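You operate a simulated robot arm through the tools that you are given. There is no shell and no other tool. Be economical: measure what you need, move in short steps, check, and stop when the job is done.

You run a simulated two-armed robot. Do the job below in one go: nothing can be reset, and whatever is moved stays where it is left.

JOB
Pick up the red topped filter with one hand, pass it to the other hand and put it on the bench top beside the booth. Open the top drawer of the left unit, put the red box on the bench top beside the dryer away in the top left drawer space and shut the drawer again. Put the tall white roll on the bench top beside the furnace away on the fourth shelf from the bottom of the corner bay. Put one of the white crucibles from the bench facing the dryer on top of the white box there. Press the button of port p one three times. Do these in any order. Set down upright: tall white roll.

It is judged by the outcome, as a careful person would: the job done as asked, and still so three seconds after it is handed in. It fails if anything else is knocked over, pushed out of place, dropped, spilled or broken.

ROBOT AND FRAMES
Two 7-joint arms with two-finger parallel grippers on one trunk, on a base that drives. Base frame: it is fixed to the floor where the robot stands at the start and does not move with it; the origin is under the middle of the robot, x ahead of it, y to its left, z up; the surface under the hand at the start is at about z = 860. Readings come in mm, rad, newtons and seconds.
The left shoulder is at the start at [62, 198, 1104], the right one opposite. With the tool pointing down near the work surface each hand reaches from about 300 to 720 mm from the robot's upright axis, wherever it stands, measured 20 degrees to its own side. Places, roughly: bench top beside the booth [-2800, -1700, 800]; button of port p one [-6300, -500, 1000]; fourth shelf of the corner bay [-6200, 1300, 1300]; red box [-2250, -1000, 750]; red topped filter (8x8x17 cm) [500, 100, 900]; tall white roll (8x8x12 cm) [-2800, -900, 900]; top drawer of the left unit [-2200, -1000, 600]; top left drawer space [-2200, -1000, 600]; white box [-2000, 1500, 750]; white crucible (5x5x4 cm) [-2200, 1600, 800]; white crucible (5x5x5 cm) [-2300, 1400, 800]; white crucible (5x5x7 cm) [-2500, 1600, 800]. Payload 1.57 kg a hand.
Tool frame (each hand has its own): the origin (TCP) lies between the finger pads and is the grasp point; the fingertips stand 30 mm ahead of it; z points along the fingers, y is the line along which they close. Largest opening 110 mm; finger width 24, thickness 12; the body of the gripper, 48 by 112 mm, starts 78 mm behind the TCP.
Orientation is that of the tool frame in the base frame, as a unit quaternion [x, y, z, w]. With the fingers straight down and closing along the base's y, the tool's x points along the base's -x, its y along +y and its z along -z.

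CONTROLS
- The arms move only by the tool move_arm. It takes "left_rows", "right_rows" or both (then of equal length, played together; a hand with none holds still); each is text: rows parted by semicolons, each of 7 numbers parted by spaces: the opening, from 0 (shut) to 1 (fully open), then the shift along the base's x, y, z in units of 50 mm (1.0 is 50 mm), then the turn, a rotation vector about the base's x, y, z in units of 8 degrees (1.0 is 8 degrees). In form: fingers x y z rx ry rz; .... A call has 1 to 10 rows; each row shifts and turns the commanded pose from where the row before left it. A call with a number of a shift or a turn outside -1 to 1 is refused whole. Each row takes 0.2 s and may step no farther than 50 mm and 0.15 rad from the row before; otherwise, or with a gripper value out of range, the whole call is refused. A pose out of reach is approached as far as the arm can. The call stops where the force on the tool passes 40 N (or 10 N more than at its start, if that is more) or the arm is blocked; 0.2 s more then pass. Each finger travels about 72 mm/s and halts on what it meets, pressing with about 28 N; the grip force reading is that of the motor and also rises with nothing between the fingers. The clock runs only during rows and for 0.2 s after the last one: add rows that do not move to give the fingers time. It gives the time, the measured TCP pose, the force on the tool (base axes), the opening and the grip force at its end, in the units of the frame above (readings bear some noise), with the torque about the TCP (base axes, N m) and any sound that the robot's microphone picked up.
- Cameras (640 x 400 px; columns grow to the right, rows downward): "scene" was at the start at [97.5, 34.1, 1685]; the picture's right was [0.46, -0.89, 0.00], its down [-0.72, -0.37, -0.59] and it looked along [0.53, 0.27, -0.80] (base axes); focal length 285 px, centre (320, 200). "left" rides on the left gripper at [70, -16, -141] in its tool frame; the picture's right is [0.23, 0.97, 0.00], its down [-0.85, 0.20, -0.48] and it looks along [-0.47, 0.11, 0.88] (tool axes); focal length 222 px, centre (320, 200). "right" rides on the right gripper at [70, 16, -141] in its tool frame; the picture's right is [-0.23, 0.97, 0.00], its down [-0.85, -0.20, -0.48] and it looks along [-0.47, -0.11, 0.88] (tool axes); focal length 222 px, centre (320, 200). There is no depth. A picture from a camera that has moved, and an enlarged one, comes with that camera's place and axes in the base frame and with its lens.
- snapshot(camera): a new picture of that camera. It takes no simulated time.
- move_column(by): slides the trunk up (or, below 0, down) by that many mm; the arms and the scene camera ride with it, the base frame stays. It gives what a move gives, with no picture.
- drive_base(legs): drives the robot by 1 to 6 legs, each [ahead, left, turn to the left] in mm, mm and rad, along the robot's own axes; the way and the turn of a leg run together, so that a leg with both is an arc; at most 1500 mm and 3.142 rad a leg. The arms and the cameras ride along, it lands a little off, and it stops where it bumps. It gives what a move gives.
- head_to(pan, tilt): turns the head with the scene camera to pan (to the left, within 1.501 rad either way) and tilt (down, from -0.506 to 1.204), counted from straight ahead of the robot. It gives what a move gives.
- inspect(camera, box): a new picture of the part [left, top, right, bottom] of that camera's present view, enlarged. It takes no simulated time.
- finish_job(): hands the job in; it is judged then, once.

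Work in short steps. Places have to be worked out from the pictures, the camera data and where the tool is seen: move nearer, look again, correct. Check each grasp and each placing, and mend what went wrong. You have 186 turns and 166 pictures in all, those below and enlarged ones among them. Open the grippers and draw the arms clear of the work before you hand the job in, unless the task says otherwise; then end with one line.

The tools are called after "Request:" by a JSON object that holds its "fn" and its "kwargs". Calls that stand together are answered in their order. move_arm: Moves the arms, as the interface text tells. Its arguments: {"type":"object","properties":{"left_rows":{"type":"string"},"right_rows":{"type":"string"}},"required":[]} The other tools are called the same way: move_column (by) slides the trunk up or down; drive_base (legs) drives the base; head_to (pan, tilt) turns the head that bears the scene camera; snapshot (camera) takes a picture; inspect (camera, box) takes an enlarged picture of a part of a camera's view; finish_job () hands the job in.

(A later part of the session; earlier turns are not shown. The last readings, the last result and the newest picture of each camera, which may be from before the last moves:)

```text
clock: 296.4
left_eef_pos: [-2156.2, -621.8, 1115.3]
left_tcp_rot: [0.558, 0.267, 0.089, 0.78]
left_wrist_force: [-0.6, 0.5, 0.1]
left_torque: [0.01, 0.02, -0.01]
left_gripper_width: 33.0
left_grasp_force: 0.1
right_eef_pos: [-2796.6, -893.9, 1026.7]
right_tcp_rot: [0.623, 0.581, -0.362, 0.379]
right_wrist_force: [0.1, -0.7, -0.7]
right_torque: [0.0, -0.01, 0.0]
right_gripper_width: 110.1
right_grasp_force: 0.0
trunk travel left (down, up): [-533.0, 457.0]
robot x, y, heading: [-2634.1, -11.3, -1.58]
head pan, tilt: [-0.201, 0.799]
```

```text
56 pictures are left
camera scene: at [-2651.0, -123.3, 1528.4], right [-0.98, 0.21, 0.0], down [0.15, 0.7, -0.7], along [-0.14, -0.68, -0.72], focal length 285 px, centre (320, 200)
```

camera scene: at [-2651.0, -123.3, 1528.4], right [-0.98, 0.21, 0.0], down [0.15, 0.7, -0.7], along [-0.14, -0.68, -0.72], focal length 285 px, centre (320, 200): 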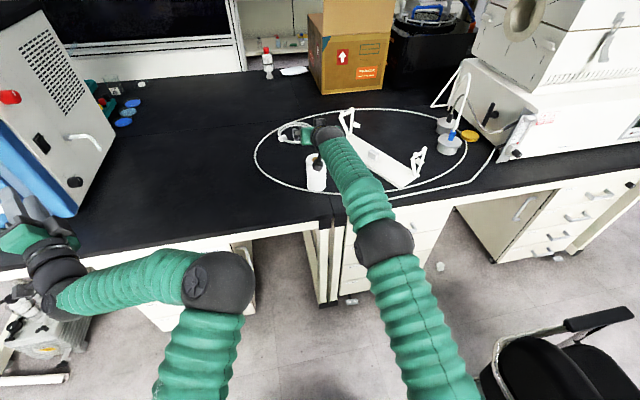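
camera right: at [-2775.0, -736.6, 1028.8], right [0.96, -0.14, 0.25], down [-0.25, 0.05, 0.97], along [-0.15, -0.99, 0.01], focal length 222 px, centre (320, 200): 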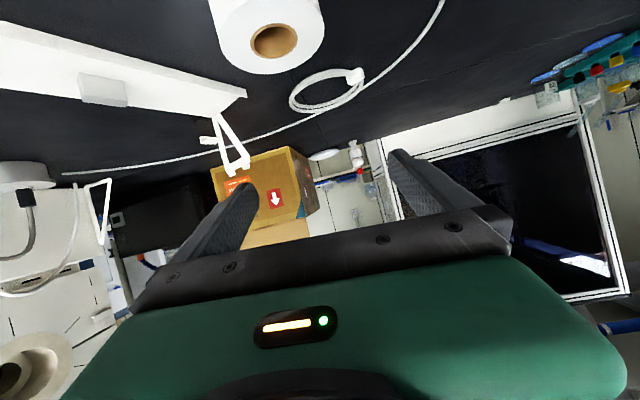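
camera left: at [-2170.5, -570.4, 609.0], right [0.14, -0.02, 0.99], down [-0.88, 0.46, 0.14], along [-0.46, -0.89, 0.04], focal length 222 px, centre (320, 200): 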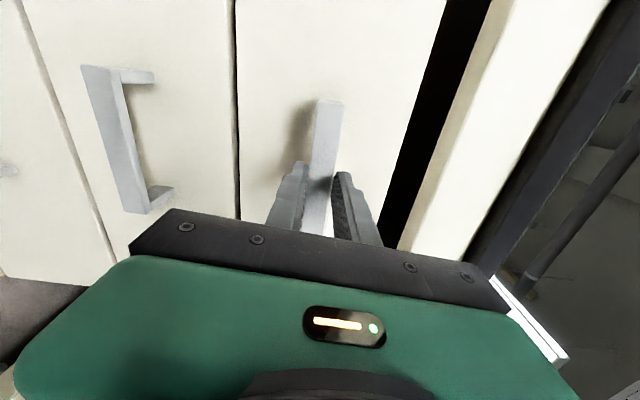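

The right arm is stretched straight ahead, which suits a level approach: I back off 250, lower the trunk to grasp height, then check.

Request:
{"fn": "drive_base", "kwargs": {"legs": [[-250, 0, 0]]}}

Request:
{"fn": "move_column", "kwargs": {"by": -150}}

Request:
{"fn": "snapshot", "kwargs": {"camera": "right"}}

```text
clock: 298.2
left_eef_pos: [-2153.5, -367.7, 1117.1]
left_tcp_rot: [0.557, 0.267, 0.09, 0.781]
left_wrist_force: [0.4, 0.7, 0.8]
left_torque: [0.0, -0.01, -0.02]
left_gripper_width: 32.8
left_grasp_force: 0.0
right_eef_pos: [-2794.8, -642.6, 1028.3]
right_tcp_rot: [0.623, 0.58, -0.363, 0.379]
right_wrist_force: [-0.8, -0.8, -0.4]
right_torque: [0.02, -0.01, 0.02]
right_gripper_width: 109.9
right_grasp_force: 0.2
trunk travel left (down, up): [-533.0, 457.0]
robot x, y, heading: [-2632.0, 241.3, -1.577]
head pan, tilt: [-0.201, 0.799]
```

```text
clock: 299.9
left_eef_pos: [-2153.1, -365.5, 967.5]
left_tcp_rot: [0.557, 0.267, 0.09, 0.782]
left_wrist_force: [0.5, -0.7, 0.6]
left_torque: [0.01, 0.01, 0.02]
left_gripper_width: 33.0
left_grasp_force: 0.1
right_eef_pos: [-2794.7, -641.0, 880.5]
right_tcp_rot: [0.623, 0.579, -0.364, 0.38]
right_wrist_force: [-0.4, -1.3, -0.6]
right_torque: [0.0, 0.04, -0.02]
right_gripper_width: 110.1
right_grasp_force: 0.1
trunk travel left (down, up): [-383.0, 607.0]
robot x, y, heading: [-2634.4, 242.1, -1.578]
head pan, tilt: [-0.201, 0.799]
```

```text
55 pictures are left
camera right: at [-2773.4, -483.4, 881.5], right [0.96, -0.14, 0.25], down [-0.25, 0.06, 0.97], along [-0.15, -0.99, 0.02], focal length 222 px, centre (320, 200)
```

right: 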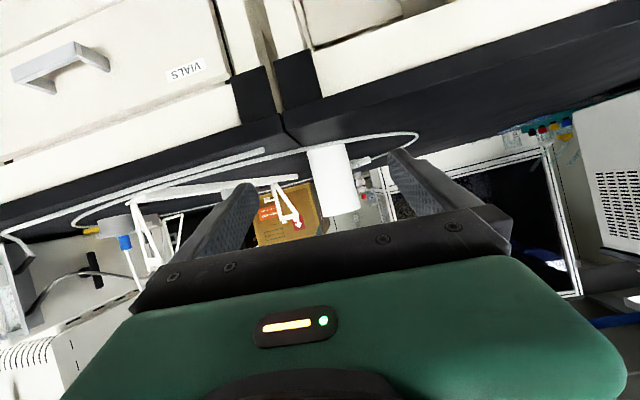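

The roll is dead ahead, 5 mm to the right. I drive 245 mm forward to enclose it and close.

Request:
{"fn": "drive_base", "kwargs": {"legs": [[150, -5, 0], [95, 0, 0]]}}

Request:
{"fn": "snapshot", "kwargs": {"camera": "right"}}

```text
clock: 302.0
left_eef_pos: [-2160.9, -613.8, 968.5]
left_tcp_rot: [0.556, 0.267, 0.091, 0.782]
left_wrist_force: [-0.2, 0.2, 0.1]
left_torque: [-0.01, -0.01, -0.01]
left_gripper_width: 33.1
left_grasp_force: 0.2
right_eef_pos: [-2802.5, -886.5, 880.4]
right_tcp_rot: [0.623, 0.579, -0.364, 0.379]
right_wrist_force: [0.2, -0.1, 0.1]
right_torque: [0.01, -0.01, -0.01]
right_gripper_width: 109.8
right_grasp_force: 0.1
trunk travel left (down, up): [-383.0, 607.0]
robot x, y, heading: [-2644.0, -1.4, -1.579]
head pan, tilt: [-0.201, 0.799]
```

```text
54 pictures are left
camera right: at [-2780.8, -730.5, 881.4], right [0.96, -0.14, 0.25], down [-0.25, 0.05, 0.97], along [-0.15, -0.99, 0.02], focal length 222 px, centre (320, 200)
```

right: 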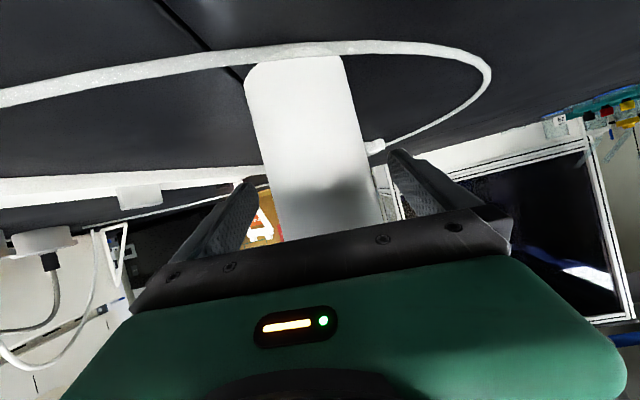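

The roll is between the fingers. I close and lift with the trunk.

Request:
{"fn": "move_arm", "kwargs": {"right_rows": "0 0 0 0 0 0 0;0 0 0 0 0 0 0;0 0 0 0 0 0 0;0 0 0 0 0 0 0"}}

Request:
{"fn": "move_column", "kwargs": {"by": 80}}

Request:
{"fn": "snapshot", "kwargs": {"camera": "right"}}

```text
clock: 303.0
left_eef_pos: [-2160.3, -609.6, 970.5]
left_tcp_rot: [0.555, 0.269, 0.089, 0.782]
left_wrist_force: [-0.8, -0.5, -0.7]
left_torque: [0.0, 0.0, -0.02]
left_gripper_width: 33.0
left_grasp_force: 0.1
right_eef_pos: [-2802.7, -884.2, 883.8]
right_tcp_rot: [0.622, 0.579, -0.365, 0.381]
right_wrist_force: [-0.1, -0.7, 4.5]
right_torque: [-0.08, 0.2, 0.02]
right_gripper_width: 70.3
right_grasp_force: 28.5
trunk travel left (down, up): [-383.0, 607.0]
robot x, y, heading: [-2641.3, -6.8, -1.576]
head pan, tilt: [-0.201, 0.799]
```

```text
clock: 304.2
left_eef_pos: [-2160.7, -609.6, 1052.4]
left_tcp_rot: [0.553, 0.268, 0.089, 0.784]
left_wrist_force: [0.1, 1.0, -0.2]
left_torque: [-0.02, 0.01, 0.0]
left_gripper_width: 33.1
left_grasp_force: 0.3
right_eef_pos: [-2802.7, -886.9, 962.4]
right_tcp_rot: [0.623, 0.579, -0.365, 0.38]
right_wrist_force: [-0.1, -0.2, -1.5]
right_torque: [0.02, -0.02, -0.01]
right_gripper_width: 70.1
right_grasp_force: 27.7
trunk travel left (down, up): [-463.0, 527.0]
robot x, y, heading: [-2639.7, -4.9, -1.578]
head pan, tilt: [-0.201, 0.799]
```

```text
53 pictures are left
camera right: at [-2780.9, -729.2, 965.0], right [0.96, -0.14, 0.25], down [-0.25, 0.06, 0.97], along [-0.15, -0.99, 0.02], focal length 222 px, centre (320, 200)
```

right: 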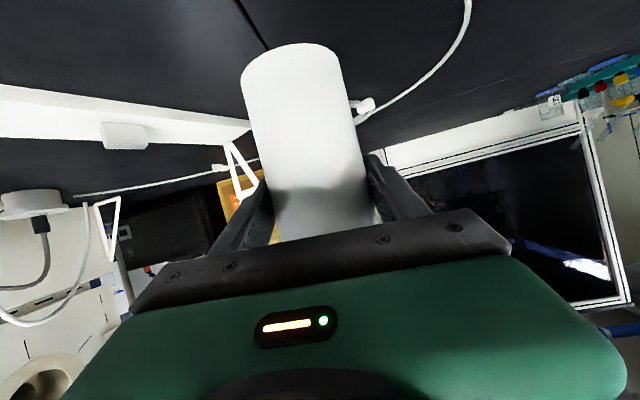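

The roll is held firmly (70 mm). I back away, raise everything above chair height and drive west to the corner bay.

Request:
{"fn": "drive_base", "kwargs": {"legs": [[-300, 0, 0]]}}

Request:
{"fn": "move_column", "kwargs": {"by": 390}}

Request:
{"fn": "drive_base", "kwargs": {"legs": [[-420, 0, 0], [0, 0, -1.571], [1400, 0, 0], [600, -250, 0]]}}

Request:
{"fn": "head_to", "kwargs": {"pan": -0.3, "tilt": 0.35}}

Request:
{"fn": "snapshot", "kwargs": {"camera": "scene"}}

```text
clock: 306.2
left_eef_pos: [-2156.9, -308.6, 1049.8]
left_tcp_rot: [0.555, 0.268, 0.091, 0.783]
left_wrist_force: [0.0, 0.1, 0.4]
left_torque: [0.01, 0.06, -0.03]
left_gripper_width: 33.3
left_grasp_force: 0.1
right_eef_pos: [-2798.1, -584.2, 962.4]
right_tcp_rot: [0.623, 0.579, -0.364, 0.379]
right_wrist_force: [0.1, 0.5, -0.8]
right_torque: [0.03, 0.01, -0.03]
right_gripper_width: 69.9
right_grasp_force: 28.1
trunk travel left (down, up): [-463.0, 527.0]
robot x, y, heading: [-2632.6, 294.8, -1.584]
head pan, tilt: [-0.201, 0.799]
```

```text
clock: 310.0
left_eef_pos: [-2155.8, -305.4, 1441.6]
left_tcp_rot: [0.553, 0.268, 0.091, 0.784]
left_wrist_force: [0.9, 0.4, -0.2]
left_torque: [-0.04, 0.02, 0.01]
left_gripper_width: 33.0
left_grasp_force: 0.1
right_eef_pos: [-2799.0, -585.0, 1354.9]
right_tcp_rot: [0.622, 0.579, -0.364, 0.381]
right_wrist_force: [0.0, 0.5, -2.1]
right_torque: [-0.03, -0.01, 0.01]
right_gripper_width: 69.4
right_grasp_force: 28.4
trunk travel left (down, up): [-853.0, 137.0]
robot x, y, heading: [-2637.4, 296.9, -1.576]
head pan, tilt: [-0.201, 0.799]
```

```text
clock: 326.2
left_eef_pos: [-5230.8, 505.7, 1442.4]
left_tcp_rot: [0.58, -0.202, -0.492, 0.616]
left_wrist_force: [-0.5, -0.5, -0.2]
left_torque: [0.0, 0.0, 0.02]
left_gripper_width: 32.7
left_grasp_force: 0.0
right_eef_pos: [-5506.2, 1149.1, 1356.0]
right_tcp_rot: [0.849, -0.032, -0.527, 0.011]
right_wrist_force: [-0.9, 0.1, -1.2]
right_torque: [0.02, 0.01, 0.02]
right_gripper_width: 69.1
right_grasp_force: 28.3
trunk travel left (down, up): [-853.0, 137.0]
robot x, y, heading: [-4626.2, 984.7, 3.13]
head pan, tilt: [-0.201, 0.799]
```

```text
clock: 327.1
left_eef_pos: [-5228.9, 505.0, 1442.8]
left_tcp_rot: [0.58, -0.201, -0.492, 0.617]
left_wrist_force: [-0.4, 0.4, -0.1]
left_torque: [0.01, 0.0, -0.04]
left_gripper_width: 33.0
left_grasp_force: 0.1
right_eef_pos: [-5507.0, 1150.0, 1356.9]
right_tcp_rot: [0.849, -0.031, -0.527, 0.011]
right_wrist_force: [-0.4, -0.2, -1.0]
right_torque: [-0.03, -0.01, 0.03]
right_gripper_width: 69.0
right_grasp_force: 28.3
trunk travel left (down, up): [-853.0, 137.0]
robot x, y, heading: [-4627.4, 989.8, 3.135]
head pan, tilt: [-0.3, 0.351]
```

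```text
52 pictures are left
camera scene: at [-4753.8, 1013.8, 1887.6], right [0.3, 0.95, 0.0], down [0.33, -0.1, -0.94], along [-0.89, 0.29, -0.35], focal length 285 px, centre (320, 200)
```

scene: 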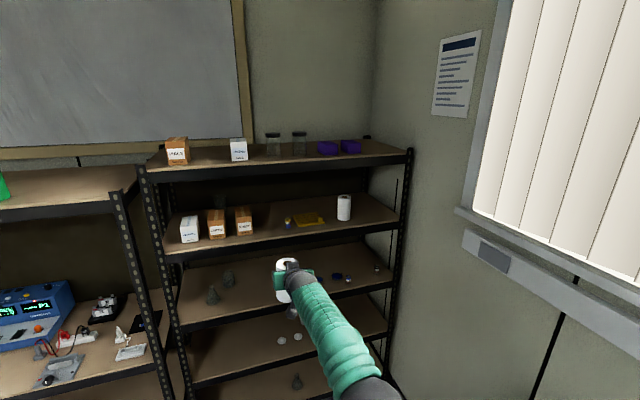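

The fourth shelf has a gap between the brown boxes and the small blue item, around y≈1180. I drive up to just before the shelf edge and check with the hand camera.

Request:
{"fn": "drive_base", "kwargs": {"legs": [[400, -25, 0]]}}

Request:
{"fn": "snapshot", "kwargs": {"camera": "right"}}

Request:
{"fn": "snapshot", "kwargs": {"camera": "scene"}}

```text
clock: 329.6
left_eef_pos: [-5628.8, 536.6, 1445.1]
left_tcp_rot: [0.58, -0.2, -0.493, 0.617]
left_wrist_force: [-0.4, -0.2, 0.7]
left_torque: [-0.02, -0.04, -0.01]
left_gripper_width: 33.0
left_grasp_force: 0.0
right_eef_pos: [-5906.8, 1179.4, 1360.5]
right_tcp_rot: [0.849, -0.032, -0.528, 0.011]
right_wrist_force: [-0.6, -0.6, -1.0]
right_torque: [-0.01, -0.03, -0.01]
right_gripper_width: 69.3
right_grasp_force: 27.8
trunk travel left (down, up): [-853.0, 137.0]
robot x, y, heading: [-5030.7, 1013.7, 3.132]
head pan, tilt: [-0.3, 0.351]
```

```text
51 pictures are left
camera right: at [-5751.1, 1156.7, 1360.1], right [-0.14, -0.96, 0.25], down [0.06, 0.25, 0.97], along [-0.99, 0.15, 0.03], focal length 222 px, centre (320, 200)
```

right: 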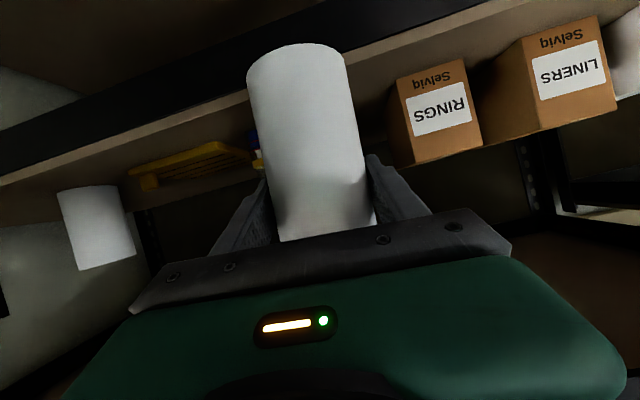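

```text
50 pictures are left
camera scene: at [-5151.8, 1042.6, 1888.2], right [0.31, 0.95, 0.0], down [0.33, -0.1, -0.94], along [-0.89, 0.29, -0.34], focal length 285 px, centre (320, 200)
```

scene: 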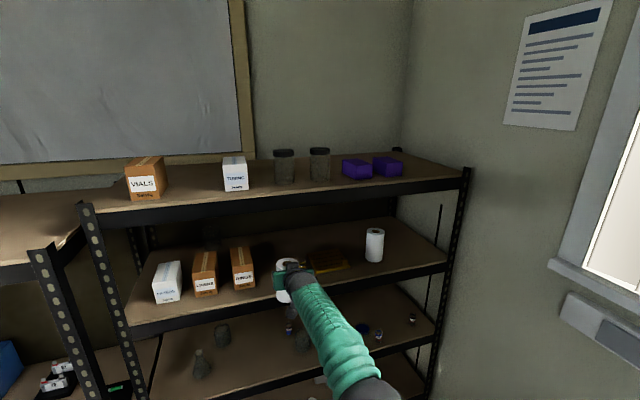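

The shelf surface is at z≈1260, front edge x≈-5966, and the gap is centred at y≈1177 — right where the roll is. I rise 10 mm and drive 148 mm in.

Request:
{"fn": "move_column", "kwargs": {"by": 10}}

Request:
{"fn": "drive_base", "kwargs": {"legs": [[148, 0, 0]]}}

Request:
{"fn": "snapshot", "kwargs": {"camera": "right"}}

Request:
{"fn": "inspect", "kwargs": {"camera": "scene", "box": [150, 220, 450, 400]}}

```text
clock: 330.2
left_eef_pos: [-5626.5, 535.8, 1456.0]
left_tcp_rot: [0.579, -0.2, -0.492, 0.619]
left_wrist_force: [-1.0, 0.1, 0.6]
left_torque: [0.02, 0.0, -0.01]
left_gripper_width: 33.1
left_grasp_force: 0.0
right_eef_pos: [-5905.6, 1179.7, 1371.5]
right_tcp_rot: [0.848, -0.032, -0.529, 0.011]
right_wrist_force: [0.2, 0.5, -0.7]
right_torque: [0.03, -0.01, 0.02]
right_gripper_width: 69.3
right_grasp_force: 27.7
trunk travel left (down, up): [-863.0, 127.0]
robot x, y, heading: [-5034.9, 1014.0, 3.131]
head pan, tilt: [-0.3, 0.351]
```

```text
clock: 331.6
left_eef_pos: [-5773.2, 538.4, 1458.5]
left_tcp_rot: [0.578, -0.198, -0.495, 0.617]
left_wrist_force: [0.6, -0.6, 0.0]
left_torque: [0.02, -0.01, 0.04]
left_gripper_width: 33.0
left_grasp_force: 0.1
right_eef_pos: [-6051.8, 1181.5, 1372.8]
right_tcp_rot: [0.847, -0.032, -0.53, 0.011]
right_wrist_force: [-0.2, -0.8, -0.6]
right_torque: [-0.01, -0.08, 0.01]
right_gripper_width: 69.2
right_grasp_force: 27.6
trunk travel left (down, up): [-863.0, 127.0]
robot x, y, heading: [-5179.2, 1016.5, 3.131]
head pan, tilt: [-0.3, 0.351]
```

```text
49 pictures are left
camera right: at [-5896.6, 1158.4, 1372.6], right [-0.14, -0.96, 0.26], down [0.07, 0.25, 0.97], along [-0.99, 0.15, 0.03], focal length 222 px, centre (320, 200)
```

right: 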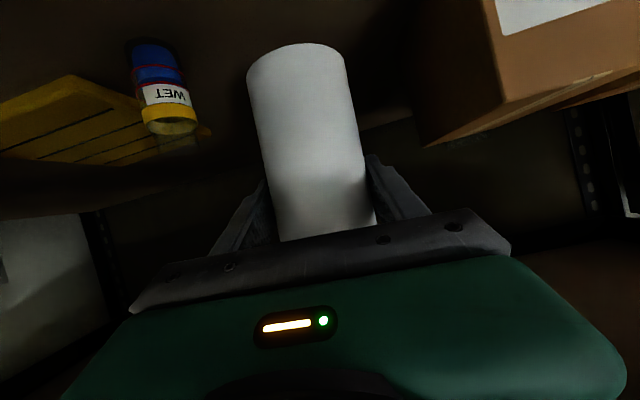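

```text
2.13 times, centred on (300, 310) of scene
camera zoom: at [-5298.0, 1044.5, 1898.6], right [0.31, 0.95, 0.0], down [0.33, -0.1, -0.94], along [-0.89, 0.29, -0.34], focal length 608 px, centre (363, -35)
```

zoom: 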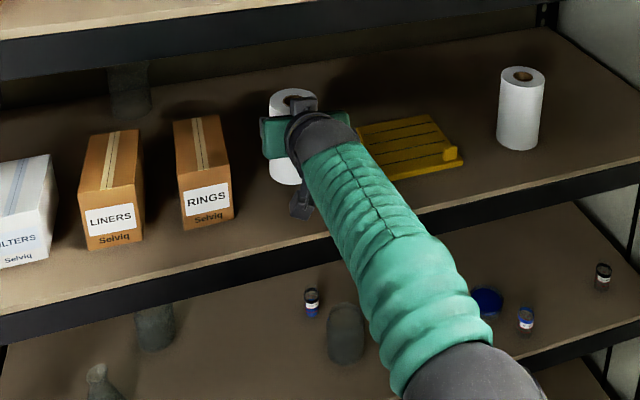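

In position. I lower with the trunk in small steps until the wrist feels the shelf.

Request:
{"fn": "move_column", "kwargs": {"by": -22}}

Request:
{"fn": "move_column", "kwargs": {"by": -6}}

```text
clock: 332.2
left_eef_pos: [-5774.8, 538.3, 1435.5]
left_tcp_rot: [0.579, -0.196, -0.496, 0.616]
left_wrist_force: [-1.0, -0.1, 0.0]
left_torque: [0.01, 0.02, 0.03]
left_gripper_width: 33.2
left_grasp_force: 0.1
right_eef_pos: [-6053.7, 1180.8, 1349.8]
right_tcp_rot: [0.848, -0.032, -0.53, 0.011]
right_wrist_force: [0.3, -0.8, -1.2]
right_torque: [-0.01, 0.0, -0.02]
right_gripper_width: 69.2
right_grasp_force: 28.0
trunk travel left (down, up): [-841.0, 149.0]
robot x, y, heading: [-5180.4, 1019.4, 3.132]
head pan, tilt: [-0.3, 0.351]
```

```text
clock: 332.8
left_eef_pos: [-5775.1, 537.5, 1429.3]
left_tcp_rot: [0.579, -0.196, -0.496, 0.617]
left_wrist_force: [0.4, 0.1, 0.2]
left_torque: [-0.03, 0.01, -0.02]
left_gripper_width: 32.7
left_grasp_force: 0.1
right_eef_pos: [-6055.0, 1181.0, 1345.9]
right_tcp_rot: [0.846, -0.03, -0.532, 0.012]
right_wrist_force: [-1.7, 0.0, 7.0]
right_torque: [0.28, 0.08, 0.06]
right_gripper_width: 68.9
right_grasp_force: 27.8
trunk travel left (down, up): [-835.0, 155.0]
robot x, y, heading: [-5181.7, 1015.9, 3.133]
head pan, tilt: [-0.3, 0.351]
```

Contact (7 N). I open and back straight out.

Request:
{"fn": "move_arm", "kwargs": {"right_rows": "0.72 0 0 0 0 0 0;0.8 0 0 0 0 0 0;0.88 0 0 0 0 0 0;0.88 0 0 0 0 0 0"}}

Request:
{"fn": "drive_base", "kwargs": {"legs": [[-250, 0, 0]]}}

Request:
{"fn": "inspect", "kwargs": {"camera": "scene", "box": [150, 180, 450, 360]}}

```text
clock: 333.8
left_eef_pos: [-5776.0, 536.7, 1428.9]
left_tcp_rot: [0.58, -0.198, -0.494, 0.617]
left_wrist_force: [0.0, 0.8, 0.9]
left_torque: [-0.02, 0.01, -0.01]
left_gripper_width: 33.4
left_grasp_force: 0.1
right_eef_pos: [-6056.0, 1180.9, 1341.8]
right_tcp_rot: [0.848, -0.032, -0.53, 0.011]
right_wrist_force: [-0.4, 0.8, 0.2]
right_torque: [0.04, 0.01, -0.01]
right_gripper_width: 97.3
right_grasp_force: 0.1
trunk travel left (down, up): [-835.0, 155.0]
robot x, y, heading: [-5177.5, 1015.8, 3.128]
head pan, tilt: [-0.3, 0.351]
```

```text
clock: 335.6
left_eef_pos: [-5531.5, 535.1, 1425.2]
left_tcp_rot: [0.581, -0.2, -0.491, 0.617]
left_wrist_force: [-0.4, 0.1, -0.4]
left_torque: [-0.01, 0.04, 0.0]
left_gripper_width: 33.0
left_grasp_force: 0.0
right_eef_pos: [-5810.4, 1179.9, 1340.0]
right_tcp_rot: [0.849, -0.032, -0.528, 0.011]
right_wrist_force: [0.0, -0.5, -0.2]
right_torque: [0.0, 0.02, 0.02]
right_gripper_width: 97.0
right_grasp_force: 0.0
trunk travel left (down, up): [-835.0, 155.0]
robot x, y, heading: [-4928.4, 1018.5, 3.13]
head pan, tilt: [-0.3, 0.351]
```

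```text
2.13 times, centred on (300, 270) of scene
camera zoom: at [-5062.6, 1042.8, 1869.2], right [0.31, 0.95, 0.0], down [0.33, -0.11, -0.94], along [-0.89, 0.29, -0.35], focal length 608 px, centre (363, 51)
```

zoom: 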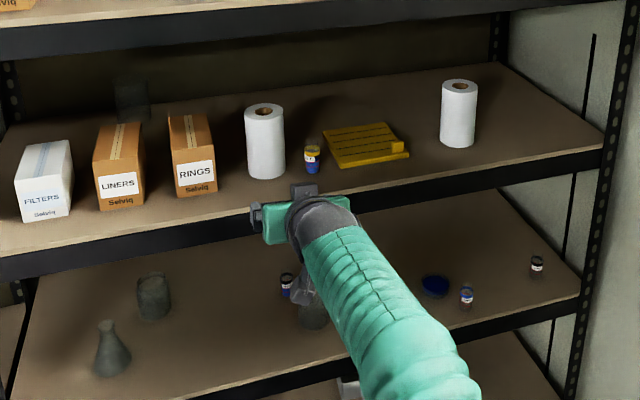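

The roll stands upright on the fourth shelf and nothing else moved. I unpitch and fold the right arm, then drive back east for the crucible.

Request:
{"fn": "move_arm", "kwargs": {"right_rows": "1 0.6 0 0 0 -1 0;1 0.6 0 0 0 -1 0;1 0.6 0 0 0 -1 0;1 0.6 0 0 0 -1 0;1 0.6 0 0 0 -1 0;1 0.6 0 0 0 -1 0;1 0.6 0 0 0 -1 0;1 0.6 0 0 0 -1 0;1 0.6 0 0 0 0 0;1 0.6 0 0 0 0 0"}}

Request:
{"fn": "drive_base", "kwargs": {"legs": [[0, 320, 0], [0, 0, 3.13], [1400, 0, 0], [1200, 0, 0]]}}

Request:
{"fn": "head_to", "kwargs": {"pan": 1.3, "tilt": 0.6}}

Request:
{"fn": "snapshot", "kwargs": {"camera": "scene"}}

```text
clock: 337.8
left_eef_pos: [-5519.8, 534.3, 1430.5]
left_tcp_rot: [0.578, -0.196, -0.494, 0.619]
left_wrist_force: [0.2, -0.5, -0.1]
left_torque: [0.02, -0.03, 0.0]
left_gripper_width: 33.2
left_grasp_force: 0.0
right_eef_pos: [-5551.4, 1177.2, 1358.4]
right_tcp_rot: [0.999, -0.034, 0.001, -0.008]
right_wrist_force: [-0.8, 0.0, -0.5]
right_torque: [0.0, 0.02, 0.01]
right_gripper_width: 109.9
right_grasp_force: 0.2
right hand out of reach, approached as far as the arm can: row 9, 10
trunk travel left (down, up): [-835.0, 155.0]
robot x, y, heading: [-4935.2, 1012.7, 3.131]
head pan, tilt: [-0.3, 0.351]
```

```text
clock: 359.5
left_eef_pos: [-1728.8, 1100.5, 1429.8]
left_tcp_rot: [0.203, 0.577, 0.614, 0.499]
left_wrist_force: [-0.1, -0.2, -0.1]
left_torque: [0.03, 0.0, 0.03]
left_gripper_width: 33.0
left_grasp_force: 0.1
right_eef_pos: [-1709.1, 456.7, 1359.1]
right_tcp_rot: [0.041, 0.999, -0.008, 0.001]
right_wrist_force: [0.3, 0.0, -0.2]
right_torque: [0.01, 0.01, 0.03]
right_gripper_width: 109.9
right_grasp_force: 0.2
trunk travel left (down, up): [-835.0, 155.0]
robot x, y, heading: [-2324.7, 629.4, -0.025]
head pan, tilt: [-0.3, 0.351]
```

```text
clock: 361.2
left_eef_pos: [-1730.3, 1101.5, 1431.1]
left_tcp_rot: [0.201, 0.577, 0.614, 0.499]
left_wrist_force: [-0.4, -0.3, 0.5]
left_torque: [-0.01, -0.01, -0.04]
left_gripper_width: 32.9
left_grasp_force: 0.0
right_eef_pos: [-1709.3, 456.2, 1360.3]
right_tcp_rot: [0.042, 0.999, -0.009, 0.0]
right_wrist_force: [-0.1, -0.3, 0.5]
right_torque: [0.0, -0.04, -0.02]
right_gripper_width: 110.3
right_grasp_force: 0.0
trunk travel left (down, up): [-835.0, 155.0]
robot x, y, heading: [-2324.6, 628.8, -0.023]
head pan, tilt: [1.3, 0.6]
```

```text
46 pictures are left
camera scene: at [-2266.5, 712.1, 1847.3], right [0.96, -0.29, 0.0], down [-0.17, -0.54, -0.82], along [0.24, 0.79, -0.57], focal length 285 px, centre (320, 200)
```

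scene: 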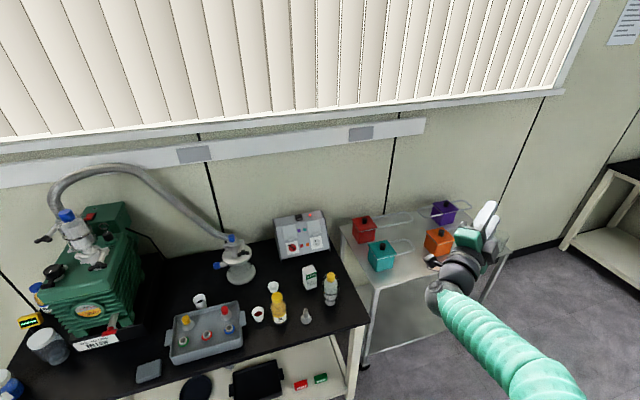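

I zoom in on the crucibles and the white box.

Request:
{"fn": "inspect", "kwargs": {"camera": "scene", "box": [150, 230, 350, 370]}}

```text
2.86 times, centred on (250, 300) of scene
camera zoom: at [-2266.5, 712.1, 1847.3], right [0.96, -0.29, 0.0], down [-0.17, -0.54, -0.82], along [0.24, 0.79, -0.57], focal length 814 px, centre (520, -86)
```

zoom: 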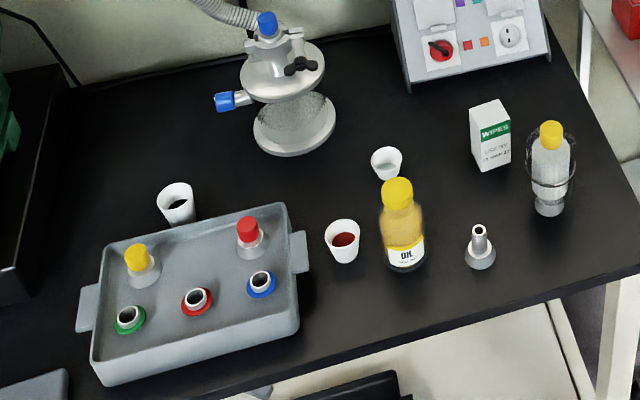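

Plan: take the empty small crucible (≈[-2232, 1543]) and set it on the WIPES box (top ≈917). First I bring the left arm back to a tool-down, tucked pose so it clears the pump.

Request:
{"fn": "move_arm", "kwargs": {"left_rows": "1 -0.3 -0.1 0 -0.55 0.895 0;1 -0.3 -0.1 0 -0.55 0.895 0;1 -0.3 -0.1 0 -0.55 0.895 0;1 -0.3 -0.1 0 -0.55 0.895 0;1 -0.3 -0.1 0 -0.55 0.895 0;1 -0.3 -0.1 0 -0.55 0.895 0;1 -0.3 -0.1 0 -0.55 0.895 0;1 -0.3 -0.1 0 -0.55 0.895 0;1 -0.3 -0.1 0 -0.55 0.895 0;1 -0.3 -0.1 0 -0.55 0.895 0", "right_rows": "1 -0.6 0 0 0 0 0;1 -0.6 0 0 0 0 0;1 -0.6 0 0 0 0 0;1 -0.6 0 0 0 0 0;1 -0.6 0 0 0 0 0;1 0 0 0 0 0 0;1 0 0 0 0 0 0;1 0 0 0 0 0 0;1 0 0 0 0 0 0;1 0 0 0 0 0 0"}}

Request:
{"fn": "move_arm", "kwargs": {"left_rows": "1 -0.6 -0.3 0 -0.55 0.895 0;1 -0.6 -0.3 0 -0.55 0.895 0;1 -0.6 -0.3 0 -0.2 0.4 0;1 -0.6 -0.3 0 0 0 0;1 -0.6 -0.3 0 0 0 0"}}

```text
clock: 363.4
left_eef_pos: [-1735.6, 1096.2, 1394.3]
left_tcp_rot: [0.195, 0.614, 0.599, 0.475]
left_wrist_force: [-0.2, 0.0, 0.8]
left_torque: [0.0, -0.02, 0.0]
left_gripper_width: 110.2
left_grasp_force: 0.1
left hand out of reach, approached as far as the arm can: row 1, 2, 3, 4, 5, 6, 7, 8, 9, 10
right_eef_pos: [-1707.3, 456.4, 1360.6]
right_tcp_rot: [0.041, 0.999, -0.008, 0.001]
right_wrist_force: [0.2, -0.2, 0.3]
right_torque: [-0.02, 0.01, -0.02]
right_gripper_width: 109.9
right_grasp_force: 0.0
right hand out of reach, approached as far as the arm can: row 1, 2, 3, 4, 5
trunk travel left (down, up): [-835.0, 155.0]
robot x, y, heading: [-2326.8, 628.5, -0.031]
head pan, tilt: [1.3, 0.6]
```

```text
clock: 364.6
left_eef_pos: [-1848.6, 1035.6, 1411.2]
left_tcp_rot: [0.213, 0.703, 0.54, 0.411]
left_wrist_force: [-0.1, 0.1, -0.5]
left_torque: [0.0, -0.01, -0.01]
left_gripper_width: 110.0
left_grasp_force: 0.0
left hand out of reach, approached as far as the arm can: row 1, 5
right_eef_pos: [-1709.5, 453.9, 1360.2]
right_tcp_rot: [0.041, 0.999, -0.008, 0.001]
right_wrist_force: [0.3, 0.4, 0.4]
right_torque: [0.03, -0.02, -0.02]
right_gripper_width: 110.2
right_grasp_force: 0.0
trunk travel left (down, up): [-835.0, 155.0]
robot x, y, heading: [-2330.3, 625.6, -0.026]
head pan, tilt: [1.3, 0.6]
```

The left arm is unfolding. I continue it, and bend the right arm by lowering it while retracting.

Request:
{"fn": "move_arm", "kwargs": {"left_rows": "1 -0.4 -0.2 -0.2 -0.45 0.75 0;1 -0.4 -0.2 -0.2 -0.45 0.75 0;1 -0.4 -0.2 -0.2 -0.45 0.75 0;1 -0.4 -0.2 -0.2 -0.45 0.75 0;1 -0.4 -0.2 -0.2 -0.45 0.75 0;1 -0.4 -0.2 -0.2 -0.45 0.75 0;1 -0.2 0 0 -0.45 0.75 0;1 0 0 0 -0.45 0.75 0;1 0 0 0 -0.45 0.75 0;1 0 0 0 0 0 0", "right_rows": "1 -0.3 0 -0.6 0 0 0;1 -0.3 0 -0.6 0 0 0;1 -0.3 0 -0.6 0 0 0;1 -0.5 0 -0.5 0 0 0;1 -0.5 0 -0.4 0 0 0;1 -0.6 0 0 0 0 0;1 -0.6 0 0 0 0 0;1 -0.6 0 0 0 0 0;1 -0.6 0 0 0 0 0;1 0 0 0 0 0 0"}}

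Request:
{"fn": "snapshot", "kwargs": {"camera": "scene"}}

```text
clock: 366.8
left_eef_pos: [-1942.6, 997.6, 1309.1]
left_tcp_rot: [0.313, 0.929, 0.174, 0.093]
left_wrist_force: [0.4, 0.2, -0.9]
left_torque: [0.0, 0.01, 0.0]
left_gripper_width: 110.3
left_grasp_force: 0.0
left hand out of reach, approached as far as the arm can: row 1, 2, 3, 5, 6
right_eef_pos: [-1684.5, 470.4, 1295.7]
right_tcp_rot: [0.04, 0.999, -0.008, -0.001]
right_wrist_force: [0.3, 0.4, 0.1]
right_torque: [0.0, -0.02, -0.01]
right_gripper_width: 110.2
right_grasp_force: 0.0
right hand out of reach, approached as far as the arm can: row 1, 2, 3, 4, 5, 6, 7, 8, 9
trunk travel left (down, up): [-835.0, 155.0]
robot x, y, heading: [-2329.9, 628.6, -0.028]
head pan, tilt: [1.3, 0.6]
```

```text
44 pictures are left
camera scene: at [-2267.5, 712.4, 1847.2], right [0.96, -0.29, 0.0], down [-0.17, -0.54, -0.82], along [0.24, 0.79, -0.57], focal length 285 px, centre (320, 200)
```

scene: 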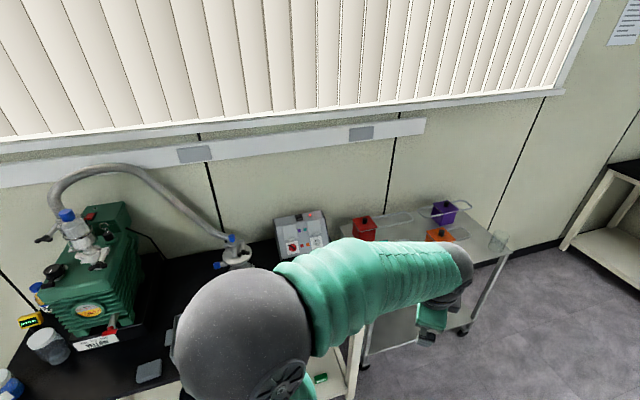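

The left arm is back in a normal pose, so I'll use it for the crucible. I finish levelling it and free the right arm by moving it inward.

Request:
{"fn": "move_arm", "kwargs": {"left_rows": "1 0 0 0 -0.65 0.69 0;1 0 0 0 -0.65 0.69 0;1 0 0 0 -0.65 0.69 0;1 0 -0.4 0 0 0 0;1 0 -0.4 0 0 0 0;1 0 0 0 0 0 0;1 0 0 0 0 0 0;1 0 0 0 0 0 0", "right_rows": "1 -0.1 -0.8 0 0 0 0;1 -0.2 -0.8 0 0 0 0;1 -0.3 -0.7 0 0 0 0;1 -0.5 -0.5 0 0 0 0;1 -0.6 -0.3 0 0 0 0;1 -0.7 0 0 0 0 0;1 -0.7 0 0 0 0 0;1 -0.7 0 0 0 0 0"}}

```text
clock: 368.6
left_eef_pos: [-1944.9, 958.3, 1309.7]
left_tcp_rot: [0.319, 0.948, 0.001, -0.001]
left_wrist_force: [0.4, 0.3, 0.1]
left_torque: [0.0, 0.01, 0.01]
left_gripper_width: 110.1
left_grasp_force: 0.0
right_eef_pos: [-1724.8, 284.8, 1353.3]
right_tcp_rot: [0.04, 0.999, -0.008, 0.0]
right_wrist_force: [1.0, 0.2, 0.4]
right_torque: [-0.01, 0.0, 0.01]
right_gripper_width: 110.0
right_grasp_force: 0.0
right hand out of reach, approached as far as the arm can: row 1, 2, 3, 4, 5, 6, 7, 8
trunk travel left (down, up): [-835.0, 155.0]
robot x, y, heading: [-2327.8, 628.9, -0.025]
head pan, tilt: [1.3, 0.6]
```

The right arm is clear to the side and high, which is fine. I turn to face the bench and come up to it, then lower the trunk.

Request:
{"fn": "drive_base", "kwargs": {"legs": [[0, 0, 1.596], [295, -198, 0]]}}

Request:
{"fn": "move_column", "kwargs": {"by": -110}}

Request:
{"fn": "head_to", "kwargs": {"pan": 0, "tilt": 0.85}}

Request:
{"fn": "snapshot", "kwargs": {"camera": "scene"}}

Request:
{"fn": "snapshot", "kwargs": {"camera": "left"}}

```text
clock: 374.8
left_eef_pos: [-2482.7, 1293.2, 1308.8]
left_tcp_rot: [-0.463, 0.887, -0.001, 0.002]
left_wrist_force: [-0.5, -0.4, -0.1]
left_torque: [0.01, -0.03, -0.02]
left_gripper_width: 110.1
left_grasp_force: 0.1
right_eef_pos: [-1818.8, 1541.4, 1355.3]
right_tcp_rot: [-0.692, 0.722, -0.006, 0.008]
right_wrist_force: [-0.6, -0.2, 0.9]
right_torque: [0.01, -0.04, 0.02]
right_gripper_width: 109.9
right_grasp_force: 0.0
trunk travel left (down, up): [-835.0, 155.0]
robot x, y, heading: [-2131.7, 929.4, 1.59]
head pan, tilt: [1.3, 0.6]
```

```text
clock: 376.2
left_eef_pos: [-2475.3, 1294.0, 1201.0]
left_tcp_rot: [-0.463, 0.886, 0.002, -0.001]
left_wrist_force: [0.8, 0.8, -0.3]
left_torque: [0.01, -0.01, -0.01]
left_gripper_width: 110.2
left_grasp_force: 0.1
right_eef_pos: [-1810.6, 1543.5, 1243.9]
right_tcp_rot: [-0.692, 0.722, -0.004, 0.006]
right_wrist_force: [0.0, -0.8, -0.2]
right_torque: [0.02, 0.01, -0.01]
right_gripper_width: 110.1
right_grasp_force: 0.1
trunk travel left (down, up): [-725.0, 265.0]
robot x, y, heading: [-2128.2, 927.1, 1.58]
head pan, tilt: [1.3, 0.6]
```

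```text
clock: 377.7
left_eef_pos: [-2475.2, 1296.2, 1199.5]
left_tcp_rot: [-0.463, 0.886, 0.0, -0.002]
left_wrist_force: [0.7, 0.3, -0.8]
left_torque: [0.03, -0.01, -0.01]
left_gripper_width: 109.8
left_grasp_force: 0.2
right_eef_pos: [-1811.8, 1542.9, 1243.4]
right_tcp_rot: [-0.692, 0.721, -0.004, 0.005]
right_wrist_force: [-0.3, -0.1, -0.2]
right_torque: [-0.01, -0.01, 0.03]
right_gripper_width: 109.8
right_grasp_force: 0.1
trunk travel left (down, up): [-725.0, 265.0]
robot x, y, heading: [-2132.2, 930.3, 1.583]
head pan, tilt: [0.0, 0.85]
```

```text
43 pictures are left
camera scene: at [-2134.1, 1037.1, 1716.3], right [1.0, 0.01, 0.0], down [0.01, -0.75, -0.66], along [-0.01, 0.66, -0.75], focal length 285 px, centre (320, 200)
```

scene: 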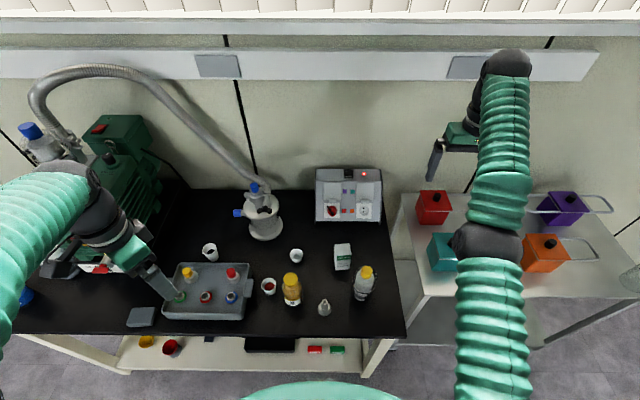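

```text
42 pictures are left
camera left: at [-2502.6, 1228.0, 1341.1], right [-0.93, 0.37, 0.0], down [0.33, 0.82, 0.48], along [0.17, 0.44, -0.88], focal length 222 px, centre (320, 200)
```

left: 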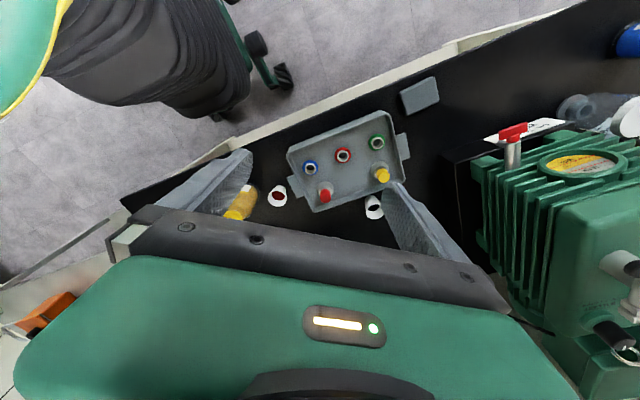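

A clear overhead view. I zoom to fix the crucible and box positions.

Request:
{"fn": "inspect", "kwargs": {"camera": "scene", "box": [250, 220, 390, 320]}}

```text
4.00 times, centred on (320, 270) of scene
camera zoom: at [-2134.1, 1037.1, 1716.3], right [1.0, 0.01, 0.0], down [0.01, -0.75, -0.66], along [-0.01, 0.66, -0.75], focal length 1140 px, centre (320, -80)
```

zoom: 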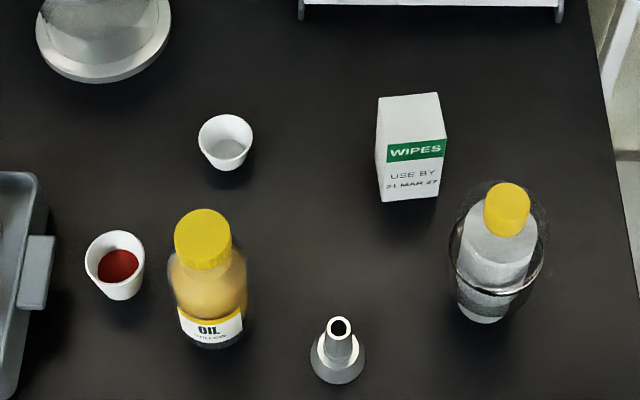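

Crucible at [-2227, 1553] (rim 48 mm, empty); WIPES box top centre at [-2063, 1538, ~902]. I bring the left hand over the crucible.

Request:
{"fn": "move_arm", "kwargs": {"left_rows": "1 0.62 0.6425 0 0 0 0;1 0.62 0.6425 0 0 0 0;1 0.62 0.6425 0 0 0 0;1 0.62 0.6425 0 0 0 0;1 0.62 0.6425 0 0 0 0;1 0.62 0.6425 0 0 0 0;1 0.62 0.6425 0 0 0 0;1 0.62 0.6425 0 0 0 0;1 0 0 -0.9 0 0 0;1 0 0 -0.9 0 0 0"}}

Request:
{"fn": "snapshot", "kwargs": {"camera": "left"}}

Request:
{"fn": "snapshot", "kwargs": {"camera": "scene"}}

```text
clock: 379.9
left_eef_pos: [-2228.7, 1549.7, 1109.0]
left_tcp_rot: [-0.463, 0.886, 0.001, -0.001]
left_wrist_force: [0.7, -0.3, -1.3]
left_torque: [-0.01, 0.02, 0.01]
left_gripper_width: 110.5
left_grasp_force: 0.1
right_eef_pos: [-1812.9, 1544.0, 1244.2]
right_tcp_rot: [-0.692, 0.722, -0.005, 0.006]
right_wrist_force: [-0.3, 0.2, -0.4]
right_torque: [-0.03, 0.01, 0.0]
right_gripper_width: 110.1
right_grasp_force: 0.0
trunk travel left (down, up): [-725.0, 265.0]
robot x, y, heading: [-2130.8, 927.2, 1.581]
head pan, tilt: [0.0, 0.85]
```

```text
40 pictures are left
camera left: at [-2255.1, 1483.8, 1250.2], right [-0.93, 0.37, 0.0], down [0.32, 0.82, 0.48], along [0.17, 0.44, -0.88], focal length 222 px, centre (320, 200)
```

left: 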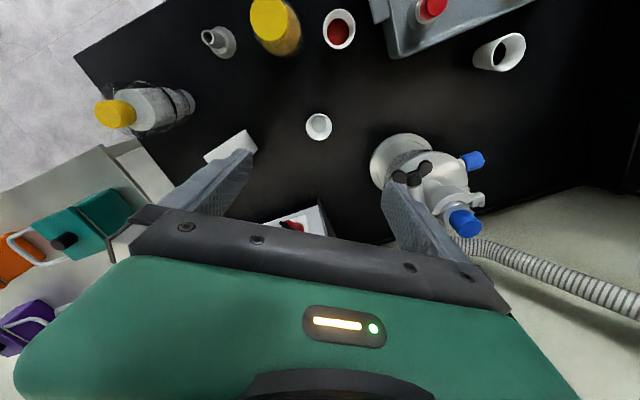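

```text
39 pictures are left
camera scene: at [-2134.2, 1038.2, 1716.2], right [1.0, 0.01, 0.0], down [0.01, -0.75, -0.66], along [-0.01, 0.66, -0.75], focal length 285 px, centre (320, 200)
```

scene: 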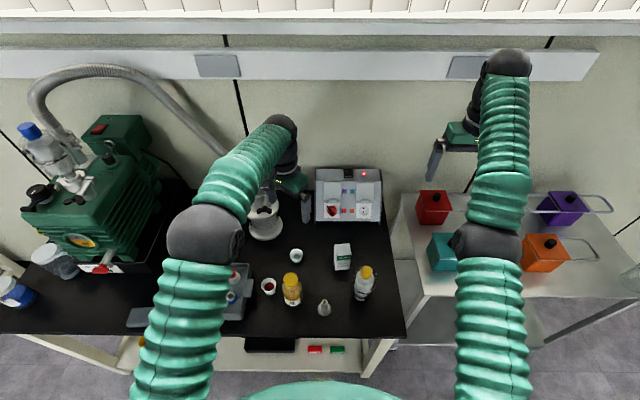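

Aligned within 2 mm. I descend to the crucible and close gently.

Request:
{"fn": "move_arm", "kwargs": {"left_rows": "1 0.04 0 -0.9 0 0 0;1 0 0 -0.9 0 0 0;1 0 0 -0.9 0 0 0;1 0 0 -0.9 0 0 0;1 0 0 -0.9 0 0 0;1 0 0 -0.85 0 0 0;1 0 0 0 0 0 0"}}

Request:
{"fn": "snapshot", "kwargs": {"camera": "left"}}

```text
clock: 381.5
left_eef_pos: [-2225.1, 1551.5, 842.4]
left_tcp_rot: [-0.463, 0.886, 0.001, -0.002]
left_wrist_force: [0.5, -0.3, 0.1]
left_torque: [0.02, 0.0, -0.01]
left_gripper_width: 110.0
left_grasp_force: 0.1
right_eef_pos: [-1809.7, 1543.9, 1243.3]
right_tcp_rot: [-0.692, 0.722, -0.005, 0.005]
right_wrist_force: [-0.8, 0.3, -0.3]
right_torque: [-0.02, 0.03, -0.01]
right_gripper_width: 109.8
right_grasp_force: 0.0
trunk travel left (down, up): [-725.0, 265.0]
robot x, y, heading: [-2131.7, 925.3, 1.581]
head pan, tilt: [0.0, 0.85]
```

```text
38 pictures are left
camera left: at [-2252.0, 1484.5, 983.4], right [-0.93, 0.37, 0.0], down [0.33, 0.82, 0.48], along [0.17, 0.45, -0.88], focal length 222 px, centre (320, 200)
```

left: 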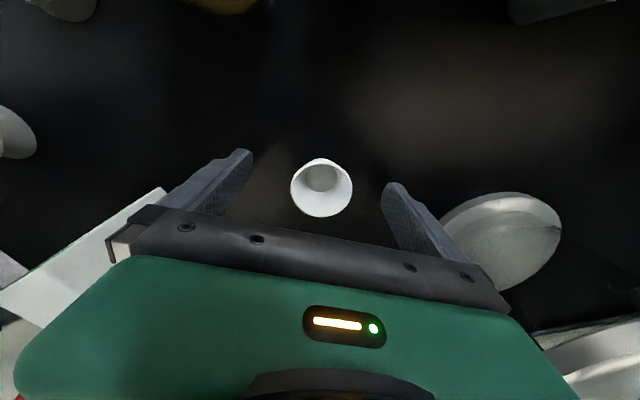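

Request:
{"fn": "move_arm", "kwargs": {"left_rows": "0.6 0 0 0 0 0 0;0.45 0 0 0 0 0 0;0 0 0 0 0 0 0;0 0 0 0 0 0 0;0 0 0 0 0 0 0;0 0 0 0.4 0 0 0;0 0 0 0.8 0 0 0;0 0 0 0.8 0 0 0;0 0 0 0.8 0 0 0;0 0 0 0 0 0 0"}}

Request:
{"fn": "snapshot", "kwargs": {"camera": "left"}}

```text
clock: 383.7
left_eef_pos: [-2224.9, 1552.0, 981.0]
left_tcp_rot: [-0.464, 0.886, 0.0, -0.001]
left_wrist_force: [0.6, 0.3, -1.1]
left_torque: [-0.02, 0.02, 0.02]
left_gripper_width: 46.6
left_grasp_force: 27.9
right_eef_pos: [-1810.8, 1544.4, 1243.9]
right_tcp_rot: [-0.691, 0.722, -0.005, 0.005]
right_wrist_force: [0.3, -0.7, 0.3]
right_torque: [0.03, 0.0, -0.03]
right_gripper_width: 109.8
right_grasp_force: 0.0
trunk travel left (down, up): [-725.0, 265.0]
robot x, y, heading: [-2128.0, 926.4, 1.584]
head pan, tilt: [0.0, 0.85]
```

```text
37 pictures are left
camera left: at [-2252.1, 1485.2, 1123.3], right [-0.93, 0.37, 0.0], down [0.33, 0.82, 0.48], along [0.17, 0.44, -0.88], focal length 222 px, centre (320, 200)
```

left: 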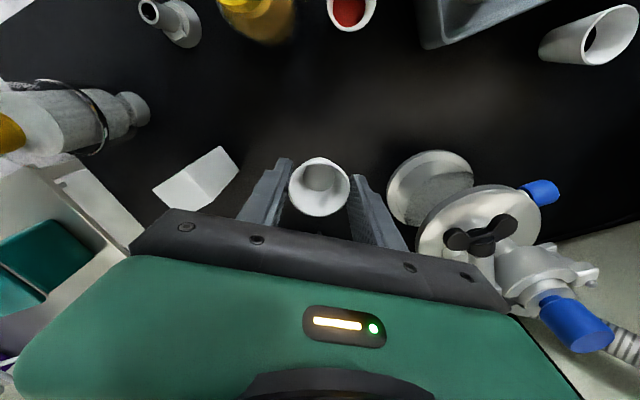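

Crucible held (47 mm). I raise it and move it beside/above the WIPES box, then look.

Request:
{"fn": "move_arm", "kwargs": {"left_rows": "0 0 0 0.8 0 0 0;0 0.6 -0.05 0 0 0 0;0 0.6 -0.05 0 0 0 0;0 0.6 -0.05 0 0 0 0;0 0.6 -0.05 0 0 0 0;0 0.84 -0.08 0 0 0 0;0 0 0 0 0 0 0"}}

Request:
{"fn": "snapshot", "kwargs": {"camera": "left"}}

Request:
{"fn": "inspect", "kwargs": {"camera": "scene", "box": [270, 180, 410, 300]}}

```text
clock: 385.3
left_eef_pos: [-2061.1, 1536.6, 1021.5]
left_tcp_rot: [-0.464, 0.886, 0.001, -0.002]
left_wrist_force: [0.2, -0.6, 0.0]
left_torque: [-0.03, -0.01, -0.03]
left_gripper_width: 46.4
left_grasp_force: 28.3
right_eef_pos: [-1809.5, 1545.3, 1244.3]
right_tcp_rot: [-0.692, 0.722, -0.004, 0.005]
right_wrist_force: [0.1, 0.6, 0.2]
right_torque: [0.0, 0.0, 0.0]
right_gripper_width: 109.9
right_grasp_force: 0.0
trunk travel left (down, up): [-725.0, 265.0]
robot x, y, heading: [-2131.2, 928.2, 1.586]
head pan, tilt: [0.0, 0.85]
```

```text
36 pictures are left
camera left: at [-2088.6, 1471.2, 1162.9], right [-0.93, 0.37, 0.0], down [0.33, 0.82, 0.48], along [0.17, 0.44, -0.88], focal length 222 px, centre (320, 200)
```

left: 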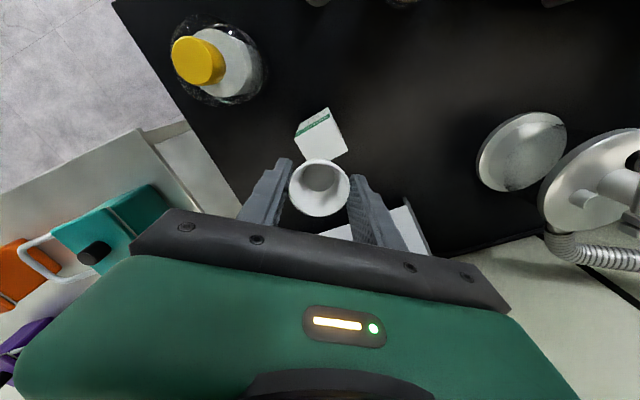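

```text
3.33 times, centred on (340, 240) of scene
camera zoom: at [-2130.2, 1038.7, 1716.1], right [1.0, 0.01, 0.0], down [0.01, -0.75, -0.66], along [-0.01, 0.66, -0.75], focal length 950 px, centre (253, 67)
```

zoom: 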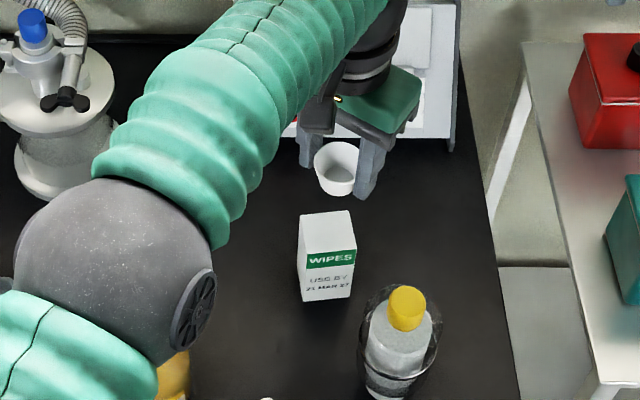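

The box top is centred near [-2066, 1536, ~907]. I shift 4 mm and descend to about 10 mm above it.

Request:
{"fn": "move_arm", "kwargs": {"left_rows": "0 -0.08 0.03 -0.5 0 0 0;0 0 0 -0.5 0 0 0;0 0 0 -0.2 0 0 0;0 0 0 0 0 0 0"}}

Request:
{"fn": "inspect", "kwargs": {"camera": "scene", "box": [310, 200, 390, 280]}}

Request:
{"fn": "inspect", "kwargs": {"camera": "left", "box": [240, 90, 400, 230]}}

```text
clock: 386.3
left_eef_pos: [-2066.2, 1539.0, 962.2]
left_tcp_rot: [-0.463, 0.886, 0.001, -0.002]
left_wrist_force: [-0.4, 0.4, 0.0]
left_torque: [0.02, 0.0, -0.03]
left_gripper_width: 46.3
left_grasp_force: 27.9
right_eef_pos: [-1810.4, 1544.5, 1243.4]
right_tcp_rot: [-0.692, 0.722, -0.004, 0.006]
right_wrist_force: [-0.2, -0.8, 0.1]
right_torque: [-0.01, 0.02, -0.01]
right_gripper_width: 110.0
right_grasp_force: 0.0
trunk travel left (down, up): [-725.0, 265.0]
robot x, y, heading: [-2133.4, 924.7, 1.584]
head pan, tilt: [0.0, 0.85]
```

```text
5.00 times, centred on (350, 240) of scene
camera zoom: at [-2131.7, 1038.7, 1716.1], right [1.0, 0.01, 0.0], down [0.01, -0.75, -0.66], along [-0.01, 0.66, -0.75], focal length 1425 px, centre (170, 0)
```

zoom: 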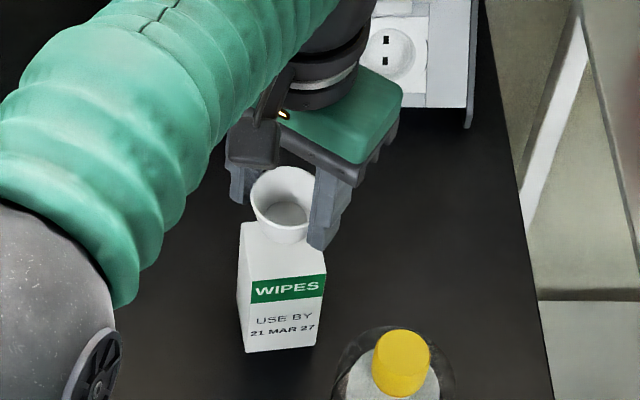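

```text
2.86 times, centred on (320, 160) of left
camera zoom: at [-2093.1, 1472.5, 1103.1], right [-0.93, 0.37, 0.0], down [0.33, 0.82, 0.48], along [0.17, 0.44, -0.88], focal length 635 px, centre (320, 314)
```

zoom: 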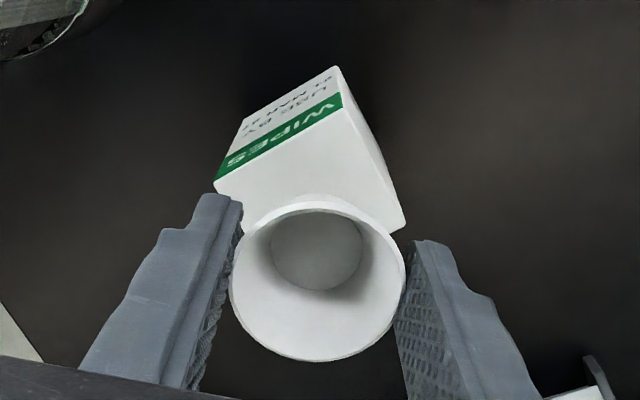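

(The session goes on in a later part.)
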